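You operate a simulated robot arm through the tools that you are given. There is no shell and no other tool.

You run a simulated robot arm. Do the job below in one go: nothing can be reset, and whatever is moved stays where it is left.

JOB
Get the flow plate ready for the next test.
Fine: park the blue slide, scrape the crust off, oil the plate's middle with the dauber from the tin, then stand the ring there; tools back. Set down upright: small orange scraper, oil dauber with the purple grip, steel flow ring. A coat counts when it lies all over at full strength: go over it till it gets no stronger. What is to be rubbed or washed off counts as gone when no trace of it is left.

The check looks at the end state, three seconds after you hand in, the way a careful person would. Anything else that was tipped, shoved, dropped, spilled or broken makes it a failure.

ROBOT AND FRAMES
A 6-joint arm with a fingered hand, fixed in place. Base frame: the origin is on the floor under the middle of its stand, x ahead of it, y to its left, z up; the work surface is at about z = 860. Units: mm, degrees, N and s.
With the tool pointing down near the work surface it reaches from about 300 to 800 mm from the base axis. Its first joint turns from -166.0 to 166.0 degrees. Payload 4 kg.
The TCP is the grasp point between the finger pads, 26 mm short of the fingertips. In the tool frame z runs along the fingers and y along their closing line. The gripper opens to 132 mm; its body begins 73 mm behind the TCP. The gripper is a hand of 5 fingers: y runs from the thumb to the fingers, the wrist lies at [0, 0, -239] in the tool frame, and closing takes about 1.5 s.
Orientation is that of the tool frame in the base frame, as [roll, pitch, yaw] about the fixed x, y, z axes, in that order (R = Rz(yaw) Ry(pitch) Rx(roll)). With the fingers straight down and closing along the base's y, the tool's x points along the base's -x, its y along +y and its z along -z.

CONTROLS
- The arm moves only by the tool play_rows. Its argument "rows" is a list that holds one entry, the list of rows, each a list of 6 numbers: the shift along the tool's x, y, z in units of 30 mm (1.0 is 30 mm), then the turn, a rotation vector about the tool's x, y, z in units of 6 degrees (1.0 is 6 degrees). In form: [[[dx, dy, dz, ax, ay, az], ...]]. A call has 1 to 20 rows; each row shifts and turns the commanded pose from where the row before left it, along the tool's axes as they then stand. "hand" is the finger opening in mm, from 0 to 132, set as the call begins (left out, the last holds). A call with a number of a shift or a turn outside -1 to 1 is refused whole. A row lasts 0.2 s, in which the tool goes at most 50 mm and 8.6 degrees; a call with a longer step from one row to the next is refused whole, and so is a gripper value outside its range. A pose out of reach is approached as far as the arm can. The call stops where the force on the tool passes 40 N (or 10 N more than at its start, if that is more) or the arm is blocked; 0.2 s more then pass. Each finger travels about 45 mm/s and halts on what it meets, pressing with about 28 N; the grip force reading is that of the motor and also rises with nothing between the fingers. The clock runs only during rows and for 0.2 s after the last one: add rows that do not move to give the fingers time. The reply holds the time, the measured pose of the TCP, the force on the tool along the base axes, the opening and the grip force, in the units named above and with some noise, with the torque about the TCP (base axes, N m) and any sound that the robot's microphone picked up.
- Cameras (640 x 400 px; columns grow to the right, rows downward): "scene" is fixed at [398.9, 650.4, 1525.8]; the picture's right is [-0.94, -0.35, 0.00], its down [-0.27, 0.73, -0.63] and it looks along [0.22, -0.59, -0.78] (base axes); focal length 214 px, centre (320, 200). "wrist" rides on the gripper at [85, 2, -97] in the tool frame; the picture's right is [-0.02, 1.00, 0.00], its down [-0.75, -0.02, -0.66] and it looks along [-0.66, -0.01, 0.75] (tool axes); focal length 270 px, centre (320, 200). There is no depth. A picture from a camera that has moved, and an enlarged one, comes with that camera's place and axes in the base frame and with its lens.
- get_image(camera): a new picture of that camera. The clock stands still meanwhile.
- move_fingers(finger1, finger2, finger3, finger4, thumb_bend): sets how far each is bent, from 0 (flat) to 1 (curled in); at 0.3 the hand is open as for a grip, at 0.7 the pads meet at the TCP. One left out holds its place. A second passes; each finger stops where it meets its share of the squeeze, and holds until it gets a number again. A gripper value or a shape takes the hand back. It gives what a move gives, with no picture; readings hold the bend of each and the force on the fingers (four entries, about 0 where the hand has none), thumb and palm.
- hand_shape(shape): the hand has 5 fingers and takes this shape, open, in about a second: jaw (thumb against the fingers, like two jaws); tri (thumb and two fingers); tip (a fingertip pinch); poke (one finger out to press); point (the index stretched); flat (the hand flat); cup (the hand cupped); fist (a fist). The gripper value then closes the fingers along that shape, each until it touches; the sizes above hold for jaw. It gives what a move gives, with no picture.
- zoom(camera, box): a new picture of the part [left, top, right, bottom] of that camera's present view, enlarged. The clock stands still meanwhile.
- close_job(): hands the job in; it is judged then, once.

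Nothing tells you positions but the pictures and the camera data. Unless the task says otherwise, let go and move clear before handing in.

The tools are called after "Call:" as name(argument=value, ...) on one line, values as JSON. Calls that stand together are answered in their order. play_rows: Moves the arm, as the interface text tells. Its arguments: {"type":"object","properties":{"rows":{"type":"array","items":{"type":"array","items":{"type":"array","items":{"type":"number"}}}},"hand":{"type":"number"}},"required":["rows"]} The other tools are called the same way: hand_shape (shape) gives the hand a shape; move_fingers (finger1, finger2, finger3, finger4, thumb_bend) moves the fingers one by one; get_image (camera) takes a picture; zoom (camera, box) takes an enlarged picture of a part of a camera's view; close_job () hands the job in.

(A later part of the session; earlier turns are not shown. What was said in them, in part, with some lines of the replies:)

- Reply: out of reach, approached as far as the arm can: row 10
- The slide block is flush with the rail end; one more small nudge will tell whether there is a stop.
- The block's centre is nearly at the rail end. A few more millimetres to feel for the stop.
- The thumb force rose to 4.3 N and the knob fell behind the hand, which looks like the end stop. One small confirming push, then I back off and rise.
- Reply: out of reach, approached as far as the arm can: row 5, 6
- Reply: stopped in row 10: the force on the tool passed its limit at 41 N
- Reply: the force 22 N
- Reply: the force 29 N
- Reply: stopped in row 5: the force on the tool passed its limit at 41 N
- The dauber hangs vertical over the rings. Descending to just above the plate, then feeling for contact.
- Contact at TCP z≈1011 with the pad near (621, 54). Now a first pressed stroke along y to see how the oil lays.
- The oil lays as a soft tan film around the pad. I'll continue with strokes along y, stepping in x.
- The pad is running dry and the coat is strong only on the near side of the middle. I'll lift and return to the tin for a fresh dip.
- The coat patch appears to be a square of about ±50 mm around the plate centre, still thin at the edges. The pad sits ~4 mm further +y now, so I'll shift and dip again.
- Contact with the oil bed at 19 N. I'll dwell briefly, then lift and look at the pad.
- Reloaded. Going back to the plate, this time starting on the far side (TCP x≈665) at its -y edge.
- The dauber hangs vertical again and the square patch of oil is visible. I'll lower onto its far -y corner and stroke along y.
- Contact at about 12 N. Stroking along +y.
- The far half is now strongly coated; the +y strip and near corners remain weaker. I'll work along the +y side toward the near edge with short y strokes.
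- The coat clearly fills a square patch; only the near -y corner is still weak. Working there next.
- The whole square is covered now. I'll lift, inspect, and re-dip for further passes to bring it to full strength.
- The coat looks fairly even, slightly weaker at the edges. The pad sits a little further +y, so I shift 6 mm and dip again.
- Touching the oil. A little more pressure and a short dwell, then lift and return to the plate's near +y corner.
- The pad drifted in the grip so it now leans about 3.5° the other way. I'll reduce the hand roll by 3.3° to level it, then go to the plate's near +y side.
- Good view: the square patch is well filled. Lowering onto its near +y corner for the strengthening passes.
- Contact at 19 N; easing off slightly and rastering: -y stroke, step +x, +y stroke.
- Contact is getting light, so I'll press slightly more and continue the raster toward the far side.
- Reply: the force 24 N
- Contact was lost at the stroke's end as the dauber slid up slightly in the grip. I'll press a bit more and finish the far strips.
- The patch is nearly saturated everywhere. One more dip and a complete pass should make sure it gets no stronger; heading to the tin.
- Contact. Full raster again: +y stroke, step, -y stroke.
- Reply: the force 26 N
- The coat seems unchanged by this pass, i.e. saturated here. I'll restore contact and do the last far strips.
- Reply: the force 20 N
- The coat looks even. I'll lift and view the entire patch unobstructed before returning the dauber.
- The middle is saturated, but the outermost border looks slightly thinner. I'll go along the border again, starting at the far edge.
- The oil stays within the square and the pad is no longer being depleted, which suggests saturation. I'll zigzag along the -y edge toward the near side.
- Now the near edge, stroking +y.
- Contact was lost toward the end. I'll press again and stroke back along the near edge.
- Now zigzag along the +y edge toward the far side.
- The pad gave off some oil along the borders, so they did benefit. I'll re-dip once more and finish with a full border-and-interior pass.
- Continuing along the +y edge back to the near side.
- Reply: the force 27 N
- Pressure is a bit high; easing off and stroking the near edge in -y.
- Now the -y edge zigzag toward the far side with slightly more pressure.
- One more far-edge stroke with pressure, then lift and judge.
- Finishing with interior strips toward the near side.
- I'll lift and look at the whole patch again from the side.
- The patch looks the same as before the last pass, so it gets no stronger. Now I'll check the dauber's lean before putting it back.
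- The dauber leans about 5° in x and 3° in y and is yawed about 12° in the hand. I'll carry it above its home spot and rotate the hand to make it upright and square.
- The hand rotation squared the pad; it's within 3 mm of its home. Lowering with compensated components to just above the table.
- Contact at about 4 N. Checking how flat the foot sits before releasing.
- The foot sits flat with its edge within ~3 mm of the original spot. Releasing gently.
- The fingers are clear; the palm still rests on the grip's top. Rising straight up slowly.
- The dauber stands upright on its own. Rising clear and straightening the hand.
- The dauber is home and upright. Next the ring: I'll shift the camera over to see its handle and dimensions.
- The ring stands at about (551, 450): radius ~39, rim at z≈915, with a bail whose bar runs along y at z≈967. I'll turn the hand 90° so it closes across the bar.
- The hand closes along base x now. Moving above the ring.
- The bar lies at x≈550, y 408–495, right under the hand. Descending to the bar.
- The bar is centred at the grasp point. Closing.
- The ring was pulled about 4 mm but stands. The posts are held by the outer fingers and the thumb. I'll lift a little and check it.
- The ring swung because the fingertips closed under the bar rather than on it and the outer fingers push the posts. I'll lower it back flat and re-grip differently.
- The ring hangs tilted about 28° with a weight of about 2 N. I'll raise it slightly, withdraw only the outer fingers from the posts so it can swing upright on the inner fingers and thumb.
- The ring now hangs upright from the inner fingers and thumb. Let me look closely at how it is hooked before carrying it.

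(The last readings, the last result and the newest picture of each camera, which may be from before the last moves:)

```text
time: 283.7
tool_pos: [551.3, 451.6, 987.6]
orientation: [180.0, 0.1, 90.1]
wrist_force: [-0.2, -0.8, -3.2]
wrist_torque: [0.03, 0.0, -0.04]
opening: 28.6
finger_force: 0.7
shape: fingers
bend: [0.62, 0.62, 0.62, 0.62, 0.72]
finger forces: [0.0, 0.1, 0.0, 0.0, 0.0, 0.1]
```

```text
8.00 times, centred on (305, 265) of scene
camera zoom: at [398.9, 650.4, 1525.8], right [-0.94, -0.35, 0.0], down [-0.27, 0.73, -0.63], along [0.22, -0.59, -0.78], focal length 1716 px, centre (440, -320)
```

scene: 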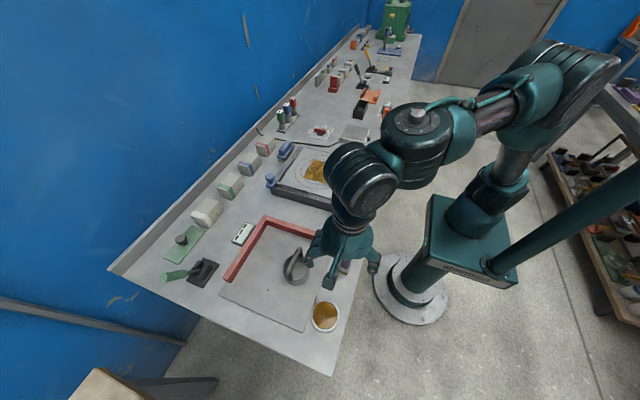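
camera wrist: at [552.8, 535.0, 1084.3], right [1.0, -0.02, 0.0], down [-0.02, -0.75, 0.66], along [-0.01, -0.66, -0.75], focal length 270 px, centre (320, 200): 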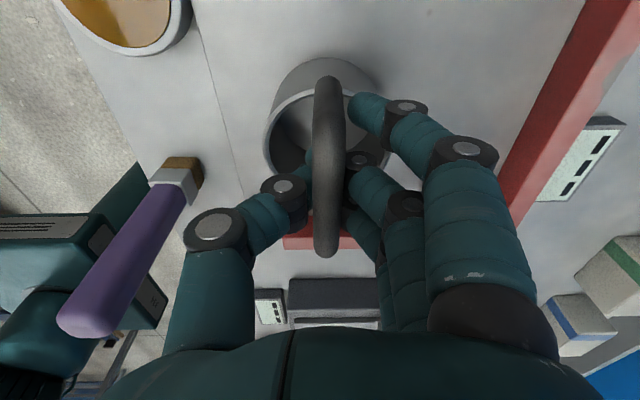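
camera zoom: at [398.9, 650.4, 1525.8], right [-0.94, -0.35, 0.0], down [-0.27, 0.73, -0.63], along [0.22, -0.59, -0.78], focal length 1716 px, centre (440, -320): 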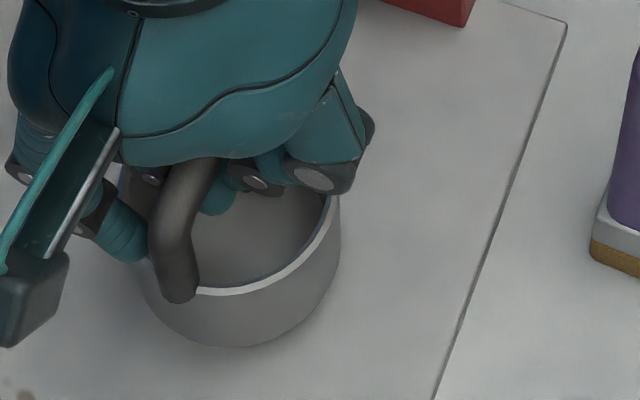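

The bar rests securely across the thumb and inner fingers. I'll lift slowly to carrying height and check that it hangs calmly.

Call:
play_rows(rows=[[[0, 0, -0.1, 0, 0, 0], [0, 0, -0.2, 0, 0, 0], [0, 0, -0.35, 0, 0, 0], [0, 0, -0.45, 0, 0, 0], [0, 0, -0.5, 0, 0, 0], [0, 0, -0.5, 0, 0, 0], [0, 0, -0.45, 0, 0, 0], [0, 0, -0.35, 0, 0, 0], [0, 0, -0.3, 0, 0, 0], [0, 0, -0.2, 0, 0, 0], [0, 0, -0.1, 0, 0, 0], [0, 0, 0, 0, 0, 0]]])

Call:
get_image(camera="wrist")

Call:
zoom(camera="scene", box=[250, 200, 370, 300])

```text
time: 286.3
tool_pos: [552.1, 452.4, 1092.2]
orientation: [179.9, 0.0, 90.1]
wrist_force: [0.2, -1.0, -1.9]
wrist_torque: [0.01, 0.01, -0.01]
opening: 28.7
finger_force: 0.2
shape: fingers
bend: [0.62, 0.62, 0.62, 0.62, 0.72]
finger forces: [0.0, 0.2, 0.0, 0.0, 0.0, 0.0]
```

```text
taken
camera wrist: at [553.8, 535.5, 1189.8], right [1.0, -0.02, 0.0], down [-0.02, -0.75, 0.66], along [-0.01, -0.66, -0.75], focal length 270 px, centre (320, 200)
```

wrist: 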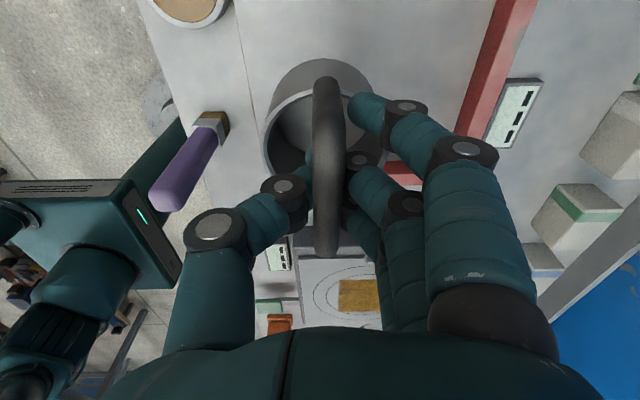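

```text
4.00 times, centred on (310, 250) of scene
camera zoom: at [398.9, 650.4, 1525.8], right [-0.94, -0.35, 0.0], down [-0.27, 0.73, -0.63], along [0.22, -0.59, -0.78], focal length 858 px, centre (360, 0)
```

zoom: 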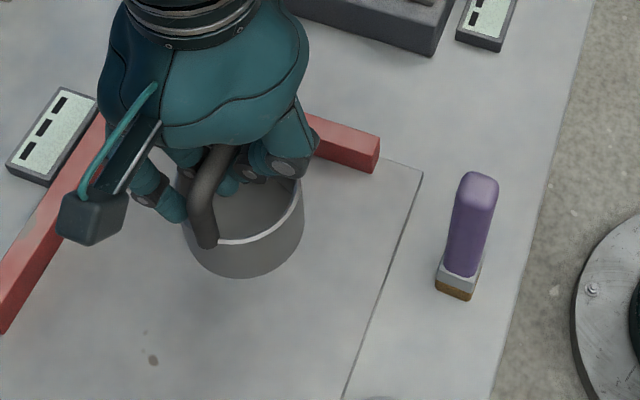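

The ring hangs calmly. Carrying it slowly over to the plate centre.

Call:
play_rows(rows=[[[-0.2, 0.035, 0, 0, 0, 0], [-0.4, 0.071, 0, 0, 0, 0], [-0.6, 0.106, 0, 0, 0, 0], [-0.8, 0.141, 0, 0, 0, 0], [-0.85, 0.15, 0, 0, 0, 0], [-0.85, 0.15, 0, 0, 0, 0], [-0.85, 0.15, 0, 0, 0, 0], [-0.85, 0.15, 0, 0, 0, 0], [-0.85, 0.15, 0, 0, 0, 0], [-0.85, 0.15, 0, 0, 0, 0], [-0.85, 0.15, 0, 0, 0, 0], [-0.85, 0.15, 0, 0, 0, 0], [-0.85, 0.15, 0, 0, 0, 0], [-0.85, 0.15, 0, 0, 0, 0], [-0.85, 0.15, 0, 0, 0, 0], [-0.85, 0.15, 0, 0, 0, 0], [-0.6, 0.106, 0, 0, 0, 0], [-0.4, 0.071, 0, 0, 0, 0], [-0.15, 0.026, 0, 0, 0, 0], [-0.08, 0.014, 0, 0, 0, 0]]])

Call:
play_rows(rows=[[[0, 0, 0, 0, 0, 0], [0, 0, 0, 0, 0, 0], [0, 0, 0, 0, 0, 0], [0, 0, 0, 0, 0, 0], [0, 0, 0, 0, 0, 0], [0, 0, 0, 0, 0, 0]]])

Call:
get_image(camera="wrist")

Call:
zoom(camera="scene", box=[260, 80, 400, 210])

```text
time: 290.5
tool_pos: [623.8, 50.7, 1092.6]
orientation: [-179.9, 0.0, 90.0]
wrist_force: [0.1, 0.4, -2.9]
wrist_torque: [0.0, -0.02, -0.01]
opening: 28.4
finger_force: 0.9
shape: fingers
bend: [0.62, 0.62, 0.62, 0.62, 0.72]
finger forces: [0.0, 0.3, 0.0, 0.0, 0.1, 0.0]
```

```text
time: 291.9
tool_pos: [623.3, 50.7, 1093.2]
orientation: [180.0, -0.1, 90.1]
wrist_force: [-0.1, -0.2, -2.9]
wrist_torque: [-0.03, 0.0, -0.03]
opening: 28.7
finger_force: 0.1
shape: fingers
bend: [0.62, 0.62, 0.62, 0.62, 0.72]
finger forces: [0.1, 0.2, 0.0, 0.0, 0.0, 0.0]
```

```text
taken
camera wrist: at [625.4, 133.3, 1190.0], right [1.0, -0.02, 0.0], down [-0.02, -0.75, 0.66], along [-0.01, -0.66, -0.75], focal length 270 px, centre (320, 200)
```

wrist: 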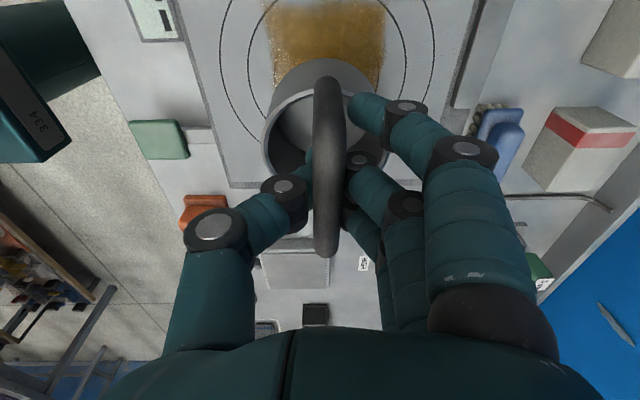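

```text
3.08 times, centred on (330, 145) of scene
camera zoom: at [398.9, 650.4, 1525.8], right [-0.94, -0.35, 0.0], down [-0.27, 0.73, -0.63], along [0.22, -0.59, -0.78], focal length 660 px, centre (289, 369)
```

zoom: 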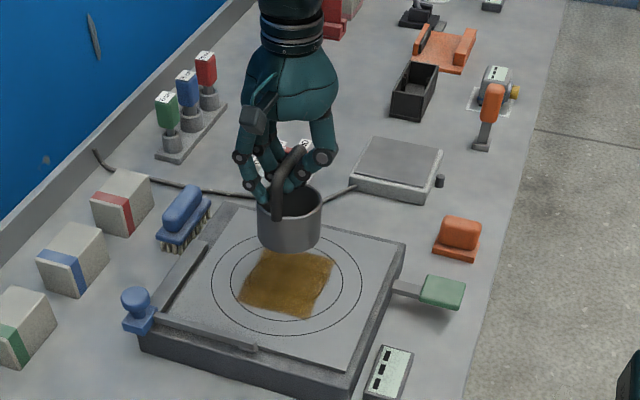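

The ring hangs over the plate centre. I'll lower it partway and measure its position against the plate's rings.

Call:
play_rows(rows=[[[0, 0, 0.1, 0, 0, 0], [0, 0, 0.2, 0, 0, 0], [0, 0, 0.3, 0, 0, 0], [0, 0, 0.3, 0, 0, 0], [0, 0, 0.3, 0, 0, 0], [0, 0, 0.2, 0, 0, 0], [0, 0, 0.1, 0, 0, 0], [0, 0, 0, 0, 0, 0], [0, 0, 0, 0, 0, 0]]])

Call:
get_image(camera="wrist")

Call:
zoom(camera="scene", box=[280, 120, 360, 200])

```text
time: 293.9
tool_pos: [621.0, 48.9, 1046.7]
orientation: [-180.0, 0.1, 90.1]
wrist_force: [-0.4, 1.2, -2.3]
wrist_torque: [-0.02, 0.04, -0.02]
opening: 28.4
finger_force: 0.3
shape: fingers
bend: [0.62, 0.62, 0.62, 0.62, 0.72]
finger forces: [0.0, 0.3, 0.1, 0.0, 0.0, 0.1]
```

```text
taken
camera wrist: at [623.9, 132.3, 1143.5], right [1.0, -0.02, 0.0], down [-0.02, -0.75, 0.66], along [-0.01, -0.66, -0.75], focal length 270 px, centre (320, 200)
```

wrist: 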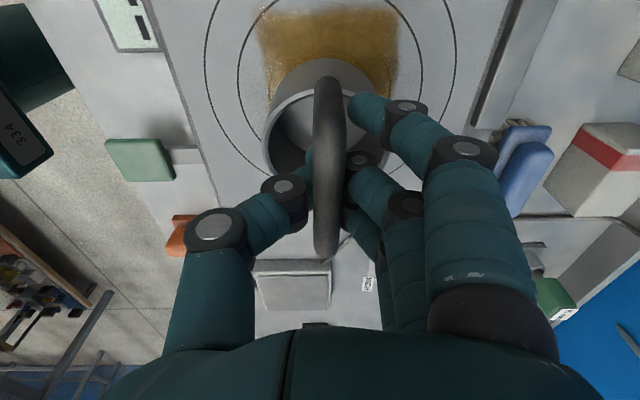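

```text
5.00 times, centred on (320, 160) of scene
camera zoom: at [398.9, 650.4, 1525.8], right [-0.94, -0.35, 0.0], down [-0.27, 0.73, -0.63], along [0.22, -0.59, -0.78], focal length 1072 px, centre (320, 400)
```

zoom: 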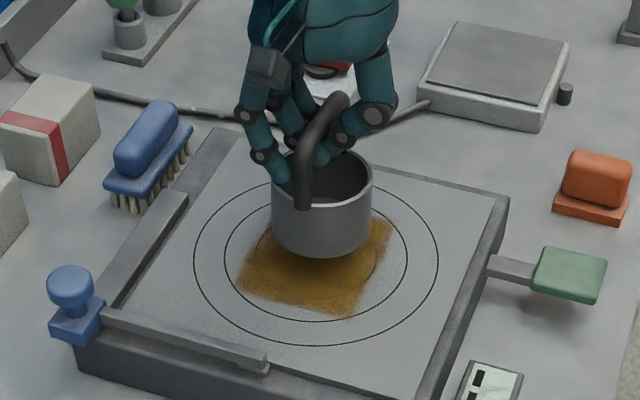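

Call:
play_rows(rows=[[[0.03, 0.05, 0.1, 0, 0, 0], [0.03, 0.05, 0.2, 0, 0, 0], [0, 0, 0.25, 0, 0, 0], [0, 0, 0.2, 0, 0, 0], [0, 0, 0.1, 0, 0, 0], [0, 0, 0, 0, 0, 0], [0, 0, 0, 0, 0, 0]]])

Call:
get_image(camera="wrist")

Call:
zoom(camera="scene", box=[285, 135, 355, 195])

```text
time: 295.5
tool_pos: [625.4, 49.7, 1022.1]
orientation: [180.0, 0.0, 89.9]
wrist_force: [0.4, -0.3, -2.3]
wrist_torque: [0.04, 0.01, -0.01]
opening: 28.6
finger_force: 0.1
shape: fingers
bend: [0.62, 0.62, 0.62, 0.62, 0.72]
finger forces: [0.1, 0.2, 0.1, 0.1, 0.0, 0.1]
```

```text
taken
camera wrist: at [627.0, 133.6, 1119.4], right [1.0, -0.02, 0.0], down [-0.02, -0.75, 0.66], along [-0.01, -0.66, -0.75], focal length 270 px, centre (320, 200)
```

wrist: 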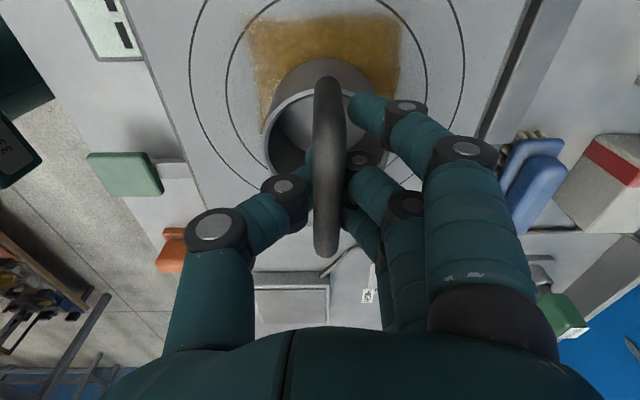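

```text
6.67 times, centred on (320, 165) of scene
camera zoom: at [398.9, 650.4, 1525.8], right [-0.94, -0.35, 0.0], down [-0.27, 0.73, -0.63], along [0.22, -0.59, -0.78], focal length 1430 px, centre (320, 433)
```

zoom: 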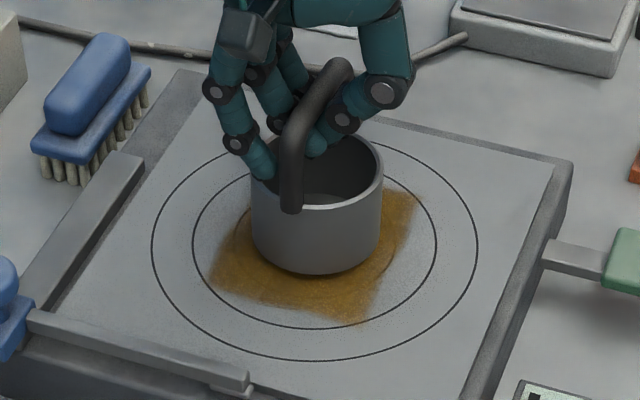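

Call:
play_rows(rows=[[[0, 0.04, 0.1, 0, 0, 0], [0, 0, 0.1, 0, 0, 0], [0, 0, 0, 0, 0, 0], [0, 0, 0, 0, 0, 0]]])

Call:
zoom(camera="scene", box=[285, 135, 355, 195])

```text
time: 296.5
tool_pos: [625.8, 49.6, 1016.8]
orientation: [180.0, 0.0, 90.0]
wrist_force: [0.2, 0.3, -2.0]
wrist_torque: [-0.01, 0.01, -0.01]
opening: 28.7
finger_force: 0.2
shape: fingers
bend: [0.62, 0.62, 0.62, 0.62, 0.72]
finger forces: [0.0, 0.1, 0.1, 0.0, 0.0, 0.0]
```

```text
6.67 times, centred on (320, 165) of scene
camera zoom: at [398.9, 650.4, 1525.8], right [-0.94, -0.35, 0.0], down [-0.27, 0.73, -0.63], along [0.22, -0.59, -0.78], focal length 1430 px, centre (320, 433)
```

zoom: 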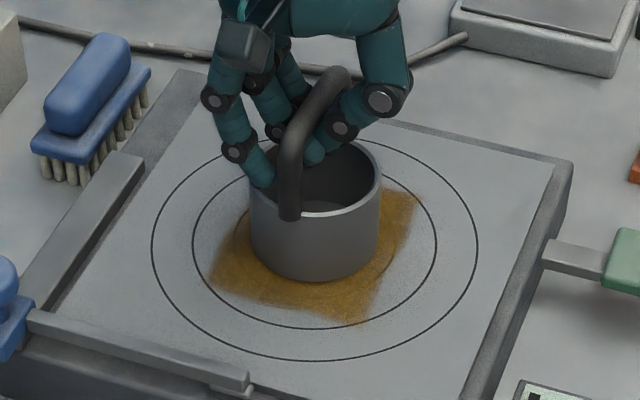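

Call:
play_rows(rows=[[[0, 0, 0.1, 0, 0, 0], [0, 0, 0.07, 0, 0, 0], [0, 0, 0, 0, 0, 0], [0, 0, 0, 0, 0, 0]]])

Call:
zoom(camera="scene", box=[285, 135, 355, 195])

```text
time: 297.5
tool_pos: [627.9, 51.8, 1011.1]
orientation: [180.0, 0.0, 90.1]
wrist_force: [0.5, 0.3, -1.0]
wrist_torque: [0.02, 0.02, -0.02]
opening: 28.4
finger_force: 0.0
shape: fingers
bend: [0.62, 0.62, 0.62, 0.62, 0.72]
finger forces: [0.0, 0.1, 0.0, 0.0, 0.0, 0.0]
```

```text
6.67 times, centred on (320, 165) of scene
camera zoom: at [398.9, 650.4, 1525.8], right [-0.94, -0.35, 0.0], down [-0.27, 0.73, -0.63], along [0.22, -0.59, -0.78], focal length 1430 px, centre (320, 433)
```

zoom: 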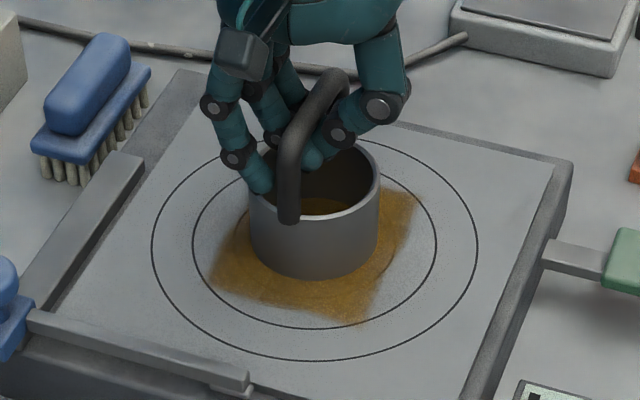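

The ring has touched down, about 6–7 mm off centre toward -y by my projection. I'll lift it slightly, shift +6 mm in y (and -2 in x), and set it down again.

Call:
play_rows(rows=[[[0, 0, -0.1, 0, 0, 0], [0, 0, -0.15, 0, 0, 0], [0, 0, -0.1, 0, 0, 0], [0.07, -0.03, 0, 0, 0, 0], [0.07, -0.03, 0, 0, 0, 0], [0.07, 0, 0, 0, 0, 0], [0, 0, 0, 0, 0, 0], [0, 0, 0, 0, 0, 0], [0, 0, 0, 0, 0, 0]]])

Call:
zoom(camera="scene", box=[285, 135, 355, 195])

Call:
get_image(camera="wrist")

```text
time: 299.5
tool_pos: [625.0, 55.2, 1021.9]
orientation: [-180.0, 0.0, 90.0]
wrist_force: [-0.2, 1.0, -2.6]
wrist_torque: [0.02, 0.03, 0.0]
opening: 28.4
finger_force: 0.2
shape: fingers
bend: [0.62, 0.62, 0.62, 0.62, 0.72]
finger forces: [0.1, 0.2, 0.1, 0.0, 0.0, 0.0]
```

```text
6.67 times, centred on (320, 165) of scene
camera zoom: at [398.9, 650.4, 1525.8], right [-0.94, -0.35, 0.0], down [-0.27, 0.73, -0.63], along [0.22, -0.59, -0.78], focal length 1430 px, centre (320, 433)
```

zoom: 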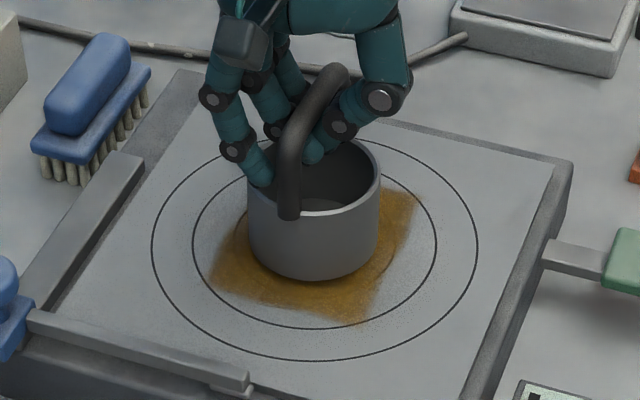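

```text
taken
camera wrist: at [626.5, 139.3, 1118.9], right [1.0, -0.02, 0.0], down [-0.02, -0.75, 0.66], along [-0.01, -0.66, -0.75], focal length 270 px, centre (320, 200)
```

wrist: 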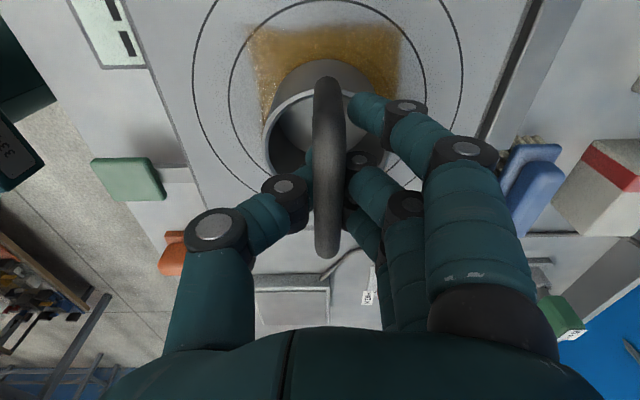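

Call:
play_rows(rows=[[[0, 0, 0.07, 0, 0, 0], [0, 0, 0.1, 0, 0, 0], [0, 0, 0.1, 0, 0, 0], [0, 0, 0.07, 0, 0, 0], [0, 0, 0.05, 0, 0, 0], [0, 0, 0, 0, 0, 0], [0, 0, 0, 0, 0, 0]]])

Call:
zoom(camera="scene", box=[285, 135, 355, 195])

Call:
get_image(camera="wrist")

```text
time: 301.1
tool_pos: [624.6, 56.8, 1009.6]
orientation: [-180.0, -0.1, 90.1]
wrist_force: [0.3, -0.3, -0.4]
wrist_torque: [0.03, -0.01, 0.0]
opening: 28.4
finger_force: 0.0
shape: fingers
bend: [0.62, 0.62, 0.62, 0.62, 0.72]
finger forces: [0.1, 0.1, 0.0, 0.0, 0.1, 0.1]
```

```text
6.67 times, centred on (320, 165) of scene
camera zoom: at [398.9, 650.4, 1525.8], right [-0.94, -0.35, 0.0], down [-0.27, 0.73, -0.63], along [0.22, -0.59, -0.78], focal length 1430 px, centre (320, 433)
```

zoom: 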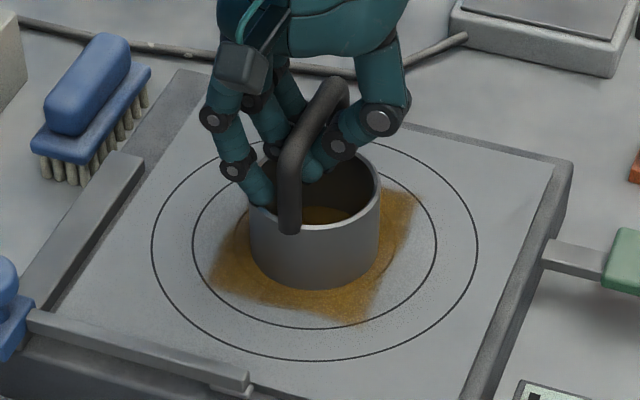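

```text
taken
camera wrist: at [626.3, 140.9, 1106.5], right [1.0, -0.02, 0.0], down [-0.02, -0.75, 0.66], along [-0.01, -0.66, -0.75], focal length 270 px, centre (320, 200)
```

wrist: 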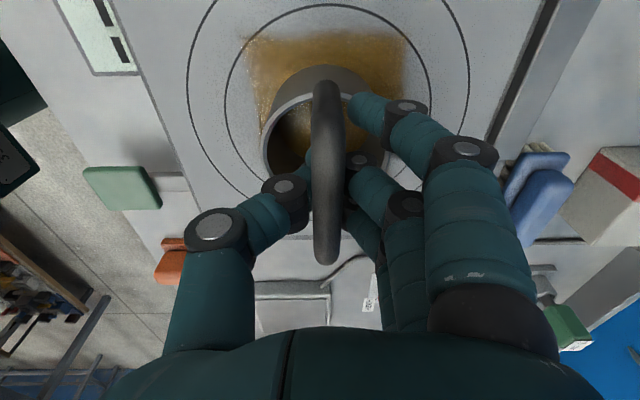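

The ring stands centred on the plate and the hook is unloaded. I'll lower the hand a few millimetres for clearance and then open it.

Call:
play_rows(rows=[[[0, 0, 0.08, 0, 0, 0], [0, 0, 0.08, 0, 0, 0], [0, 0, 0, 0, 0, 0]]])

Call:
zoom(camera="wrist", box=[230, 50, 430, 270])

```text
time: 301.9
tool_pos: [623.8, 57.9, 1005.1]
orientation: [-179.9, 0.0, 89.9]
wrist_force: [-0.3, 0.2, 0.5]
wrist_torque: [0.0, 0.0, -0.02]
opening: 28.7
finger_force: 0.1
shape: fingers
bend: [0.62, 0.62, 0.62, 0.62, 0.72]
finger forces: [0.0, 0.1, 0.0, 0.0, 0.0, 0.0]
```

```text
1.82 times, centred on (330, 160) of wrist
camera zoom: at [626.2, 141.0, 1101.5], right [1.0, -0.02, 0.0], down [-0.02, -0.75, 0.66], along [-0.01, -0.66, -0.75], focal length 491 px, centre (302, 273)
```

zoom: 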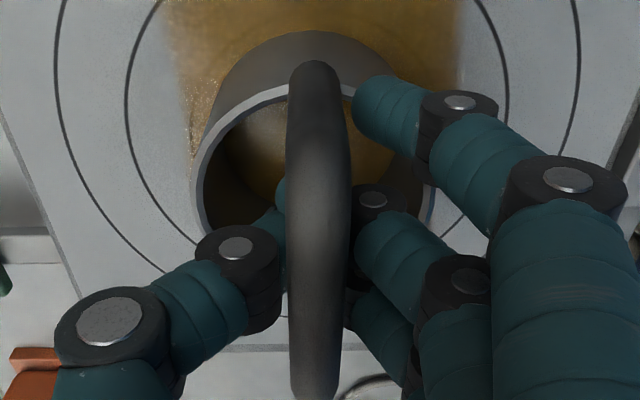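

Call:
play_rows(rows=[[[0, 0, 0, 0, 0, 0], [0, 0, 0, 0, 0, 0], [0, 0, 0, 0, 0, 0], [0, 0, 0, 0, 0, 0], [0, 0, 0, 0, 0, 0], [0, 0, 0, 0, 0, 0], [0, 0, 0, 0, 0, 0], [0, 0, 0, 0, 0, 0], [0, 0, 0, 0, 0, 0], [0, 0, 0, 0, 0, 0]]], hand=90)

Call:
get_image(camera="wrist")

Call:
zoom(camera="scene", box=[285, 135, 355, 195])

```text
time: 304.1
tool_pos: [624.8, 57.2, 1004.2]
orientation: [179.9, 0.0, 90.1]
wrist_force: [-0.1, -0.7, 0.3]
wrist_torque: [0.01, -0.02, 0.01]
opening: 89.7
finger_force: 0.1
shape: jaw
bend: [0.69, 0.69, 0.69, 0.69, 0.65]
finger forces: [0.0, 0.1, 0.0, 0.0, 0.1, 0.1]
```

```text
taken
camera wrist: at [626.2, 141.1, 1101.5], right [1.0, -0.02, 0.0], down [-0.02, -0.75, 0.66], along [-0.01, -0.66, -0.75], focal length 270 px, centre (320, 200)
```

wrist: 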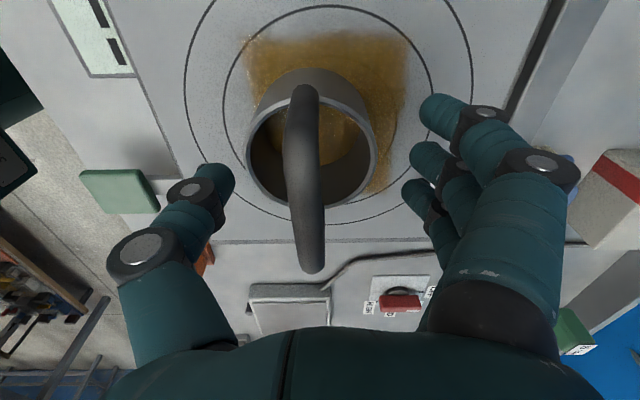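

```text
6.67 times, centred on (320, 165) of scene
camera zoom: at [398.9, 650.4, 1525.8], right [-0.94, -0.35, 0.0], down [-0.27, 0.73, -0.63], along [0.22, -0.59, -0.78], focal length 1430 px, centre (320, 433)
```

zoom: 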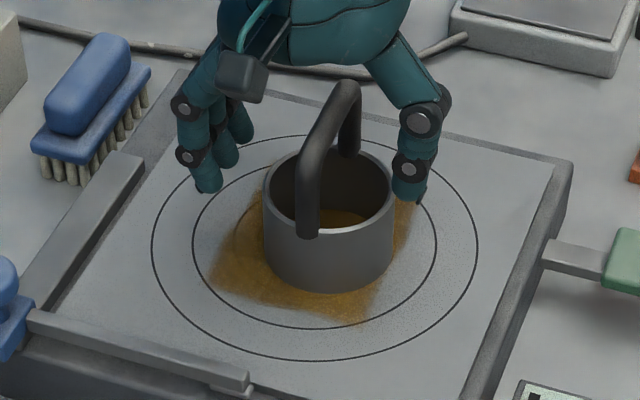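

Opening dragged the ring about 8 mm toward -x. I'll open wider, lower the hand around the ring's body, and nudge it back gently with the thumb, low down so that it cannot tip.

Call:
play_rows(rows=[[[0, 0, 0, 0, 0, 0], [0, 0, 0, 0, 0, 0], [0, 0, 0, 0, 0, 0], [0, 0, 0, 0, 0, 0], [-0.117, -0.1, 0, 0, 0, 0], [-0.117, -0.1, 0, 0, 0, 0], [0, 0, 0, 0, 0, 0]]], hand=128)

Call:
get_image(camera="wrist")

Call:
zoom(camera="scene", box=[285, 135, 355, 195])

```text
time: 305.7
tool_pos: [618.7, 50.3, 1004.2]
orientation: [180.0, 0.0, 90.1]
wrist_force: [-0.1, 0.0, -0.1]
wrist_torque: [0.01, 0.01, 0.0]
opening: 128.0
finger_force: 0.1
shape: jaw
bend: [0.36, 0.36, 0.36, 0.36, 0.35]
finger forces: [0.1, 0.1, 0.1, 0.1, 0.0, 0.2]
```

```text
taken
camera wrist: at [620.2, 134.0, 1102.1], right [1.0, -0.02, 0.0], down [-0.02, -0.75, 0.66], along [-0.01, -0.66, -0.75], focal length 270 px, centre (320, 200)
```

wrist: 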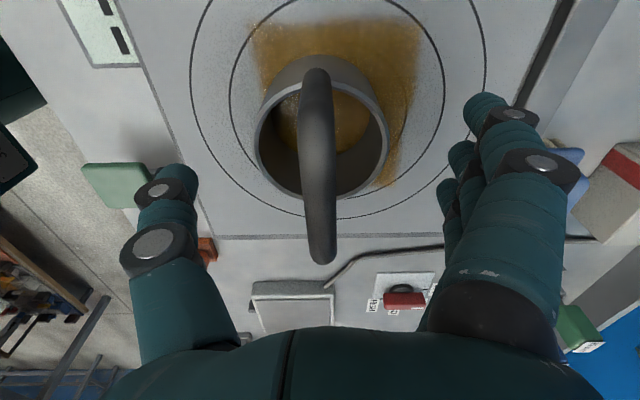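

```text
6.67 times, centred on (320, 165) of scene
camera zoom: at [398.9, 650.4, 1525.8], right [-0.94, -0.35, 0.0], down [-0.27, 0.73, -0.63], along [0.22, -0.59, -0.78], focal length 1430 px, centre (320, 433)
```

zoom: 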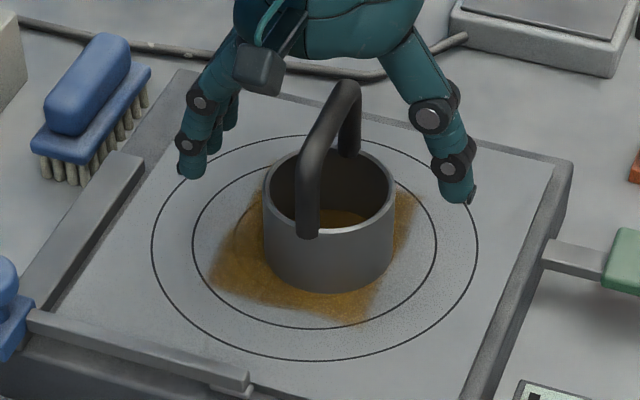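

Call:
play_rows(rows=[[[0, 0, 0.3, 0, 0, 0], [0, 0, 0.4, 0, 0, 0], [0, 0, 0.3, 0, 0, 0], [0, 0, 0, 0, 0, 0]]])

Call:
get_image(camera="wrist")

Call:
zoom(camera="scene", box=[285, 135, 355, 195])

```text
time: 306.7
tool_pos: [619.3, 49.8, 973.8]
orientation: [-180.0, -0.1, 90.0]
wrist_force: [-0.7, -0.6, 0.4]
wrist_torque: [-0.01, 0.01, 0.0]
opening: 127.8
finger_force: 0.1
shape: jaw
bend: [0.36, 0.36, 0.36, 0.36, 0.35]
finger forces: [0.0, 0.1, 0.0, 0.0, 0.0, 0.0]
```

```text
taken
camera wrist: at [620.5, 133.7, 1071.8], right [1.0, -0.02, 0.0], down [-0.02, -0.75, 0.66], along [-0.01, -0.66, -0.75], focal length 270 px, centre (320, 200)
```

wrist: 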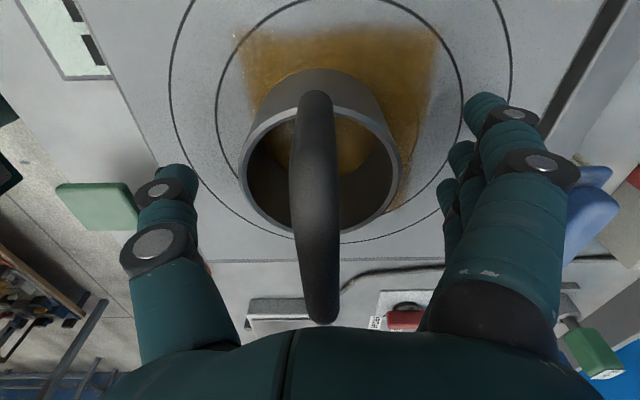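

```text
6.67 times, centred on (320, 165) of scene
camera zoom: at [398.9, 650.4, 1525.8], right [-0.94, -0.35, 0.0], down [-0.27, 0.73, -0.63], along [0.22, -0.59, -0.78], focal length 1430 px, centre (320, 433)
```

zoom: 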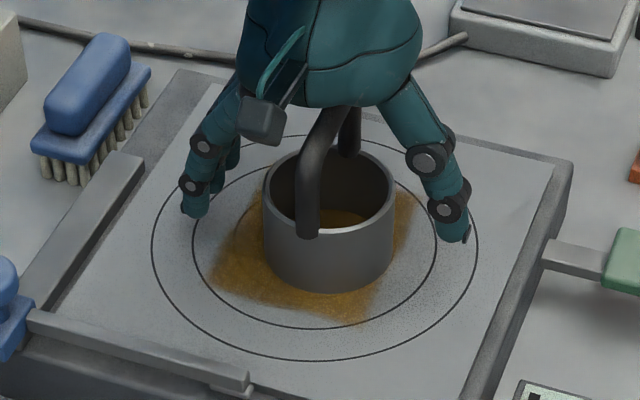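

Now moving +x slowly so that the thumb comes up to the ring's side.

Call:
play_rows(rows=[[[0, 0.15, 0, 0, 0, 0], [0, 0.15, 0, 0, 0, 0], [0, 0.15, 0, 0, 0, 0], [0, 0.15, 0, 0, 0, 0], [0, 0.1, 0, 0, 0, 0], [0, 0, 0, 0, 0, 0]]])

Call:
get_image(camera="wrist")

Call:
zoom(camera="scene", box=[285, 135, 355, 195])

```text
time: 308.1
tool_pos: [640.0, 48.0, 975.3]
orientation: [179.9, 0.0, 89.9]
wrist_force: [0.6, -0.5, 0.9]
wrist_torque: [-0.04, -0.02, 0.04]
opening: 128.0
finger_force: 0.1
shape: jaw
bend: [0.36, 0.36, 0.36, 0.36, 0.35]
finger forces: [0.0, 0.0, 0.0, 0.0, 0.0, 0.1]
```

```text
taken
camera wrist: at [641.5, 132.5, 1072.6], right [1.0, -0.02, 0.0], down [-0.02, -0.75, 0.66], along [-0.01, -0.66, -0.75], focal length 270 px, centre (320, 200)
```

wrist: 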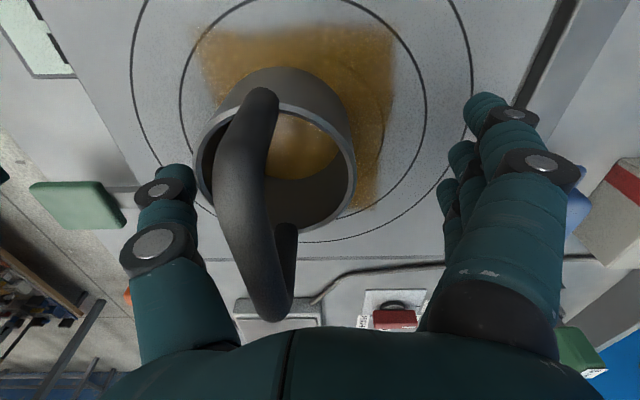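

```text
6.67 times, centred on (320, 165) of scene
camera zoom: at [398.9, 650.4, 1525.8], right [-0.94, -0.35, 0.0], down [-0.27, 0.73, -0.63], along [0.22, -0.59, -0.78], focal length 1430 px, centre (320, 433)
```

zoom: 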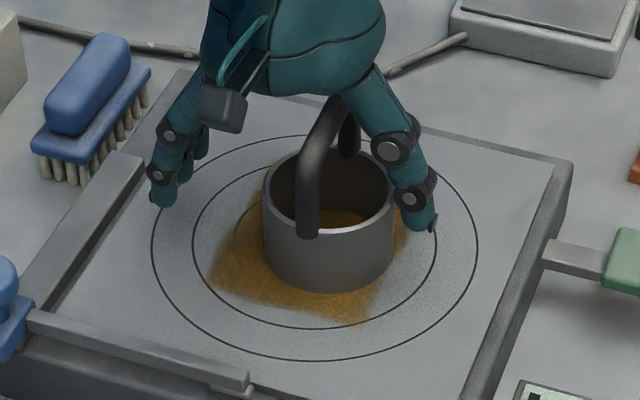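

Call:
play_rows(rows=[[[0, 0.07, 0, 0, 0, 0], [0, 0.07, 0, 0, 0, 0], [0, 0.07, 0, 0, 0, 0], [0, 0.07, 0, 0, 0, 0], [0, 0, 0, 0, 0, 0]]])

Call:
get_image(camera="wrist")

Call:
zoom(camera="scene", box=[285, 135, 355, 195])

```text
time: 309.3
tool_pos: [647.3, 49.6, 975.3]
orientation: [-179.9, 0.0, 90.1]
wrist_force: [-0.5, -0.7, -0.3]
wrist_torque: [0.01, -0.02, 0.0]
opening: 128.1
finger_force: 0.1
shape: jaw
bend: [0.36, 0.36, 0.36, 0.36, 0.34]
finger forces: [0.1, 0.1, 0.0, 0.1, 0.5, 0.0]
```

```text
taken
camera wrist: at [649.8, 133.2, 1073.2], right [1.0, -0.02, 0.0], down [-0.02, -0.75, 0.66], along [-0.01, -0.66, -0.75], focal length 270 px, centre (320, 200)
```

wrist: 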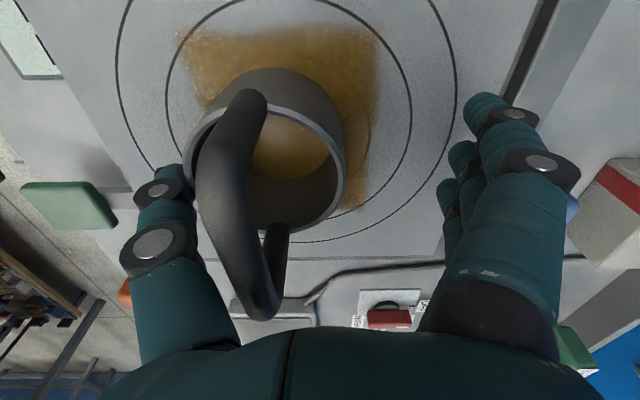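

```text
6.67 times, centred on (320, 165) of scene
camera zoom: at [398.9, 650.4, 1525.8], right [-0.94, -0.35, 0.0], down [-0.27, 0.73, -0.63], along [0.22, -0.59, -0.78], focal length 1430 px, centre (320, 433)
```

zoom: 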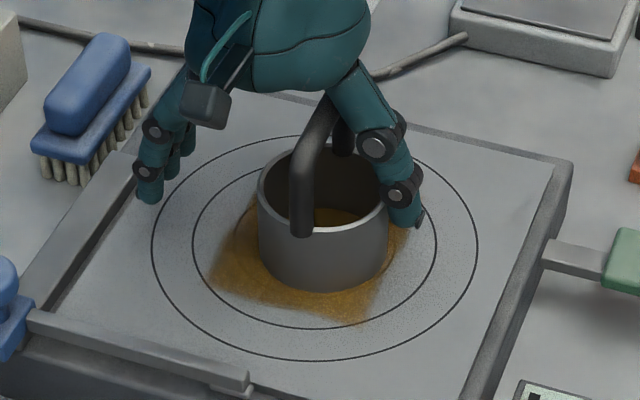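

The thumb is pushing the ring gently (0.5 N). About 5–6 mm more.

Call:
play_rows(rows=[[[0, 0.06, 0, 0, 0, 0], [0, 0.06, 0, 0, 0, 0], [0, 0.06, 0, 0, 0, 0], [0, 0, 0, 0, 0, 0]]])

Call:
get_image(camera="wrist")

Call:
zoom(camera="scene", box=[285, 135, 355, 195])

```text
time: 310.3
tool_pos: [653.7, 50.8, 974.8]
orientation: [179.9, 0.0, 90.0]
wrist_force: [-0.8, -0.4, -0.2]
wrist_torque: [-0.01, 0.05, 0.01]
opening: 127.9
finger_force: 0.0
shape: jaw
bend: [0.36, 0.36, 0.36, 0.36, 0.34]
finger forces: [0.0, 0.0, 0.0, 0.0, 1.1, 0.0]
```

```text
taken
camera wrist: at [654.9, 133.5, 1072.0], right [1.0, -0.02, 0.0], down [-0.02, -0.75, 0.66], along [-0.01, -0.66, -0.75], focal length 270 px, centre (320, 200)
```

wrist: 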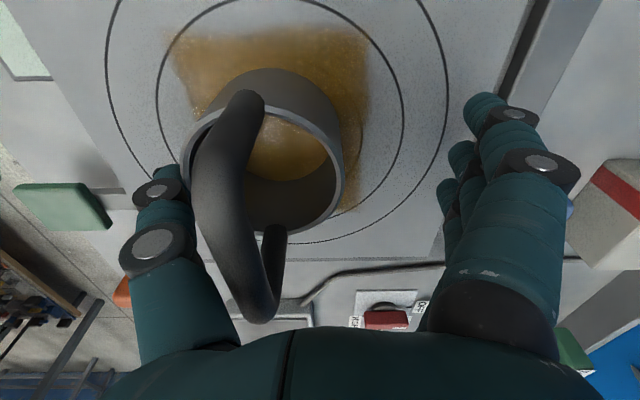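

```text
6.67 times, centred on (320, 165) of scene
camera zoom: at [398.9, 650.4, 1525.8], right [-0.94, -0.35, 0.0], down [-0.27, 0.73, -0.63], along [0.22, -0.59, -0.78], focal length 1430 px, centre (320, 433)
```

zoom: 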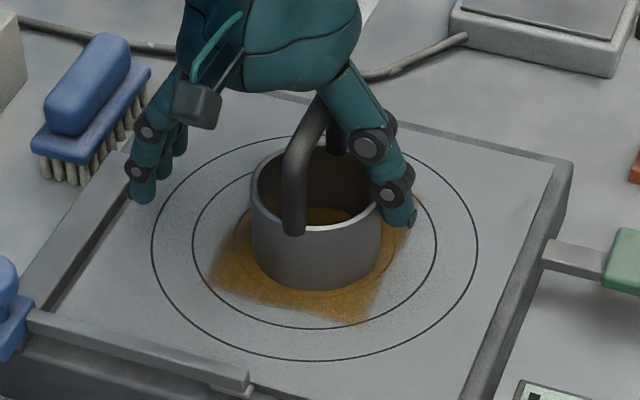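

Call:
play_rows(rows=[[[0, 0.06, 0, 0, 0, 0], [0, 0, 0, 0, 0, 0], [0, -0.1, 0, 0, 0, 0], [0, -0.2, 0, 0, 0, 0], [0, -0.3, 0, 0, 0, 0], [0, -0.3, 0, 0, 0, 0], [0, -0.2, 0, 0, 0, 0], [0, 0, 0, 0, 0, 0]]])

Call:
get_image(camera="wrist")

Call:
zoom(camera="scene", box=[285, 135, 355, 195])

```text
time: 312.1
tool_pos: [621.9, 48.7, 974.9]
orientation: [180.0, 0.0, 90.0]
wrist_force: [0.6, 0.6, -0.1]
wrist_torque: [0.0, 0.03, -0.02]
opening: 127.7
finger_force: 0.1
shape: jaw
bend: [0.36, 0.36, 0.36, 0.36, 0.34]
finger forces: [0.0, 0.0, 0.0, 0.0, 0.0, 0.1]
```

```text
taken
camera wrist: at [623.3, 132.7, 1072.2], right [1.0, -0.02, 0.0], down [-0.02, -0.75, 0.66], along [-0.01, -0.66, -0.75], focal length 270 px, centre (320, 200)
```

wrist: 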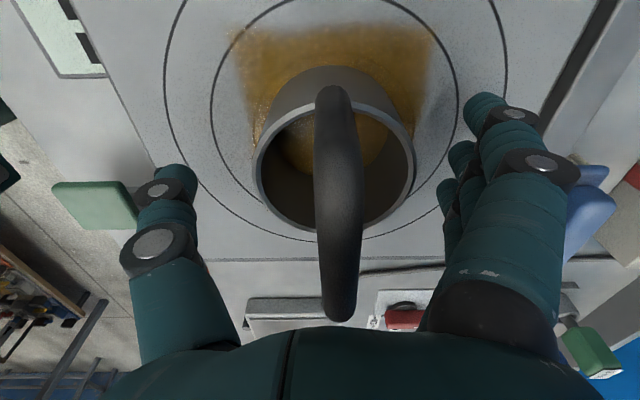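

```text
6.67 times, centred on (320, 165) of scene
camera zoom: at [398.9, 650.4, 1525.8], right [-0.94, -0.35, 0.0], down [-0.27, 0.73, -0.63], along [0.22, -0.59, -0.78], focal length 1430 px, centre (320, 433)
```

zoom: 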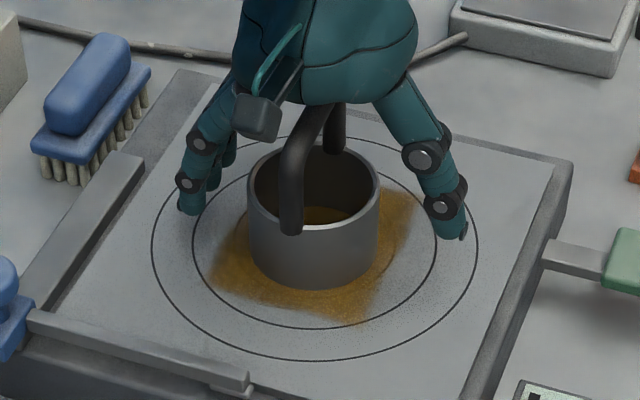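

The ring is now centred on the rings. Rising straight up and clear.

Call:
play_rows(rows=[[[0, 0, -0.3, 0, 0, 0], [0, 0, -0.6, 0, 0, 0], [0, 0, -0.9, 0, 0, 0], [0, 0, -0.9, 0, 0, 0], [0, 0, -0.9, 0, 0, 0], [0, 0, -0.9, 0, 0, 0], [0, -0.6, -0.6, 0, 0, 0], [0, -0.9, -0.3, 0, 0, 0], [0, -0.9, 0, 0, 0, 0], [0, -0.9, 0, 0, 0, 0], [0, -0.9, 0, 0, 0, 0], [0, -0.9, 0, 0, 0, 0], [0, -0.9, 0, 0, 0, 0], [0, 0, 0, 0, 0, 0]]])

Call:
get_image(camera="wrist")

Call:
get_image(camera="scene")

Call:
zoom(camera="scene", box=[250, 120, 390, 220])

Call:
zoom(camera="scene", box=[210, 200, 370, 350])

```text
time: 315.1
tool_pos: [442.1, 49.3, 1136.7]
orientation: [-180.0, 0.0, 90.0]
wrist_force: [0.9, -0.1, -0.7]
wrist_torque: [0.01, -0.02, 0.01]
opening: 127.7
finger_force: 0.1
shape: jaw
bend: [0.36, 0.36, 0.36, 0.36, 0.34]
finger forces: [0.1, 0.1, 0.0, 0.0, 0.0, 0.1]
```

```text
taken
camera wrist: at [443.2, 132.6, 1235.6], right [1.0, -0.02, 0.0], down [-0.02, -0.75, 0.66], along [-0.01, -0.66, -0.75], focal length 270 px, centre (320, 200)
```

wrist: 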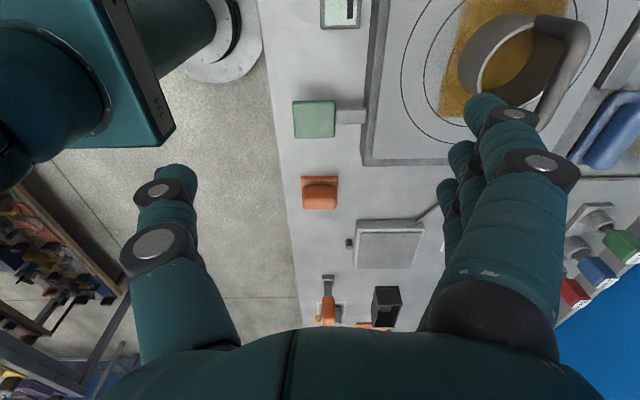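

```text
taken
```

scene: 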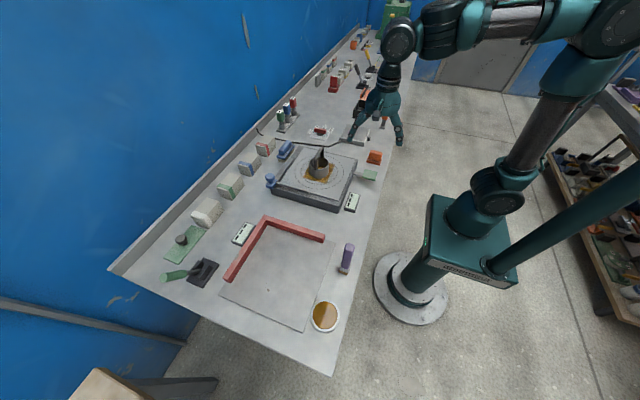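

```text
4.00 times, centred on (320, 170) of scene
camera zoom: at [398.9, 650.4, 1525.8], right [-0.94, -0.35, 0.0], down [-0.27, 0.73, -0.63], along [0.22, -0.59, -0.78], focal length 858 px, centre (320, 320)
```

zoom: 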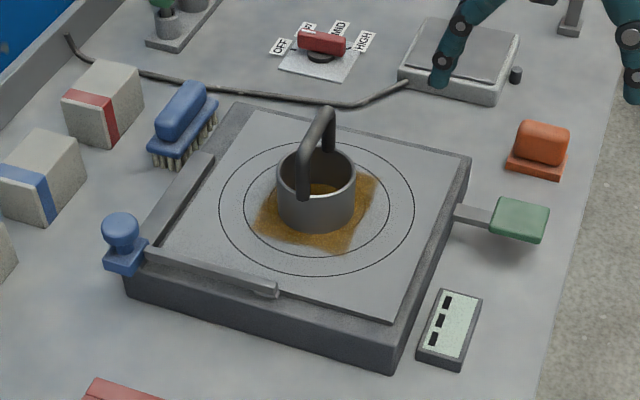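

```text
2.67 times, centred on (290, 275) of scene
camera zoom: at [398.9, 650.4, 1525.8], right [-0.94, -0.35, 0.0], down [-0.27, 0.73, -0.63], along [0.22, -0.59, -0.78], focal length 572 px, centre (400, 0)
```

zoom: 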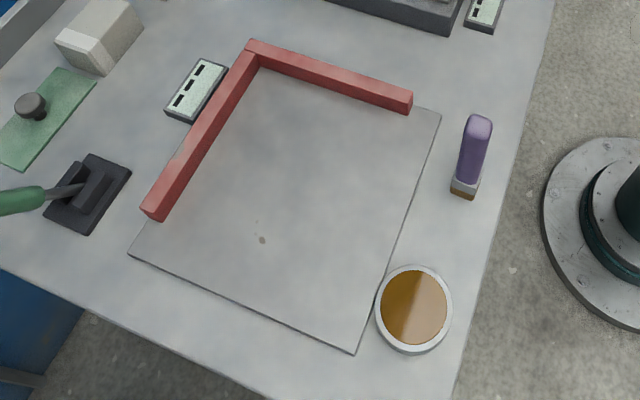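

Everything looks in order. I'll compare the dauber's and scraper's positions with the starting pictures more closely.

Call:
zoom(camera="scene", box=[270, 230, 360, 290])

Call:
zoom(camera="scene", box=[330, 120, 430, 200])

Call:
zoom(camera="wrist", box=[360, 0, 600, 150])

```text
6.67 times, centred on (315, 260) of scene
camera zoom: at [398.9, 650.4, 1525.8], right [-0.94, -0.35, 0.0], down [-0.27, 0.73, -0.63], along [0.22, -0.59, -0.78], focal length 1430 px, centre (353, -200)
```

zoom: 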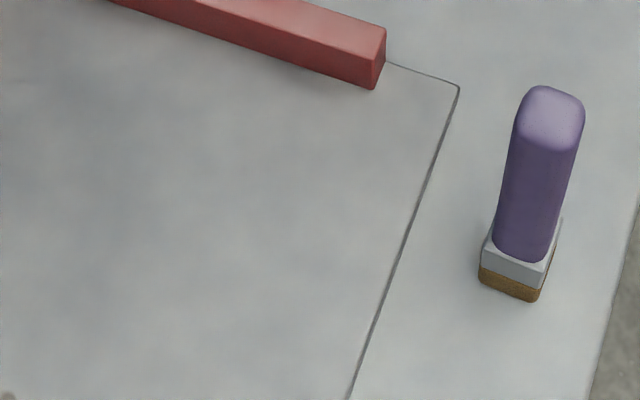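

```text
5.00 times, centred on (380, 160) of scene
camera zoom: at [398.9, 650.4, 1525.8], right [-0.94, -0.35, 0.0], down [-0.27, 0.73, -0.63], along [0.22, -0.59, -0.78], focal length 1072 px, centre (20, 400)
```

zoom: 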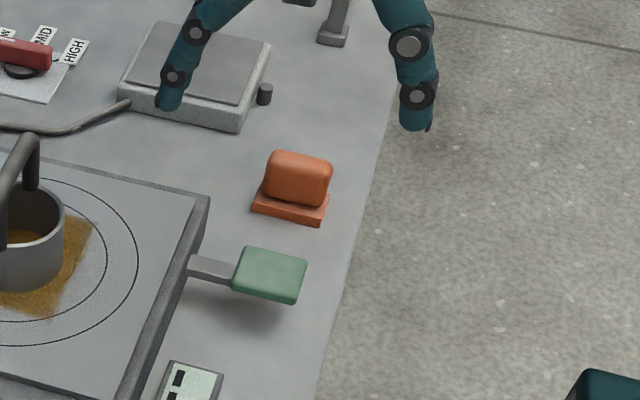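

```text
2.67 times, centred on (480, 75) of wrist
camera zoom: at [443.2, 132.6, 1235.6], right [1.0, -0.02, 0.0], down [-0.02, -0.75, 0.66], along [-0.01, -0.66, -0.75], focal length 721 px, centre (-107, 533)
```

zoom: 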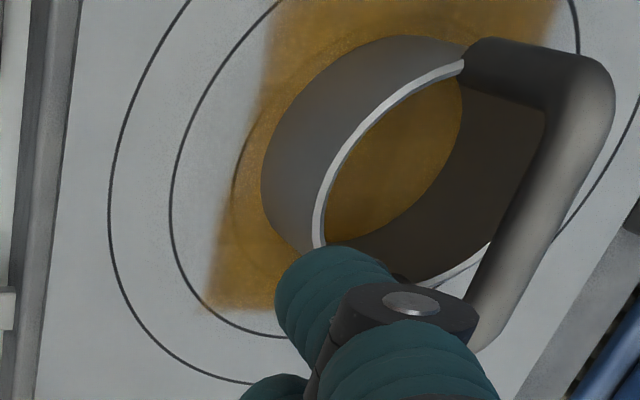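

The scraper matches its starting spot, the dauber stands upright within about 9 mm of its spot, and the ring stands centred on the oiled middle with the slide parked. I'll raise the arm clear and take a last look.

Call:
play_rows(rows=[[[0, 0, -0.8, 0, 0, 0], [0, 0, -0.9, 0, 0, 0], [0, 0, -0.9, 0, 0, 0], [0, 0, -0.9, 0, 0, 0], [0, 0, -0.5, 0, 0, 0], [0, 0, 0, 0, 0, 0], [0, 0, 0, 0, 0, 0]]])

Call:
get_image(camera="scene")

Call:
zoom(camera="scene", box=[280, 130, 360, 200])

```text
time: 316.7
tool_pos: [442.4, 49.7, 1257.1]
orientation: [179.9, 0.1, 89.9]
wrist_force: [-0.1, -0.1, 0.5]
wrist_torque: [0.0, -0.01, 0.01]
opening: 128.3
finger_force: 0.1
shape: jaw
bend: [0.36, 0.36, 0.36, 0.36, 0.34]
finger forces: [0.1, 0.0, 0.0, 0.1, 0.1, 0.1]
```

```text
taken
```

scene: 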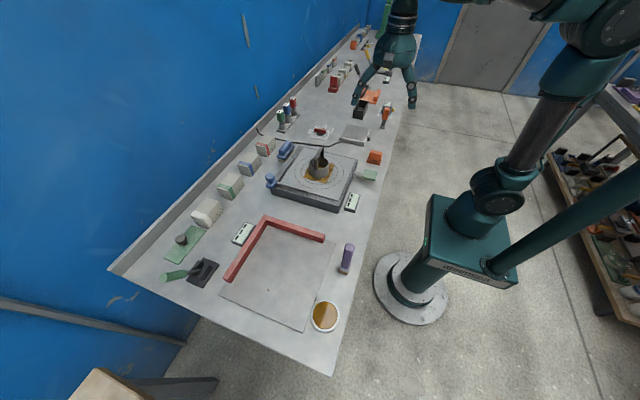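

```text
5.71 times, centred on (320, 165) of scene
camera zoom: at [398.9, 650.4, 1525.8], right [-0.94, -0.35, 0.0], down [-0.27, 0.73, -0.63], along [0.22, -0.59, -0.78], focal length 1226 px, centre (320, 400)
```

zoom: 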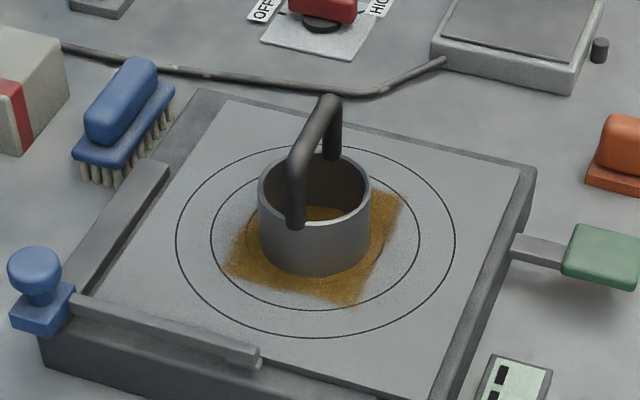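

The slide is parked at its stop and no trace of the crust shows. The plate's middle is oiled to a coat that got no stronger on the last pass, with the ring upright at its centre. Scraper and dauber are back upright and the arm is clear, so I'm handing the job in.

Call:
close_job()

```text
The job is handed in.
```

The flow plate is set up for the next test and the job is handed in; I haven't seen the check's verdict.

- **Blue slide:** parked at its end stop on the +y side, clear of the plate's middle.
- **Crust:** scraped off. No trace shows in the close-up pictures.
- **Oil:** the coat fills a square of about 100 mm around the plate's centre. I dipped the dauber five times and went over it until another full pass made no visible change. The very edge still looks slightly soft in the pictures.
- **Ring:** standing upright on the oiled middle, within about 3 mm of centre by my measurements. It tilted about 28° on the first lift. It also slid about 8 mm when I let go, so I nudged it back.
- **Tools:** the small orange scraper is back on its spot, upright. The dauber is upright, about 9 mm closer to the robot-side edge of the bench than where it started.

I saw nothing else tipped, shoved or spilled, and the arm is raised clear of the bench.
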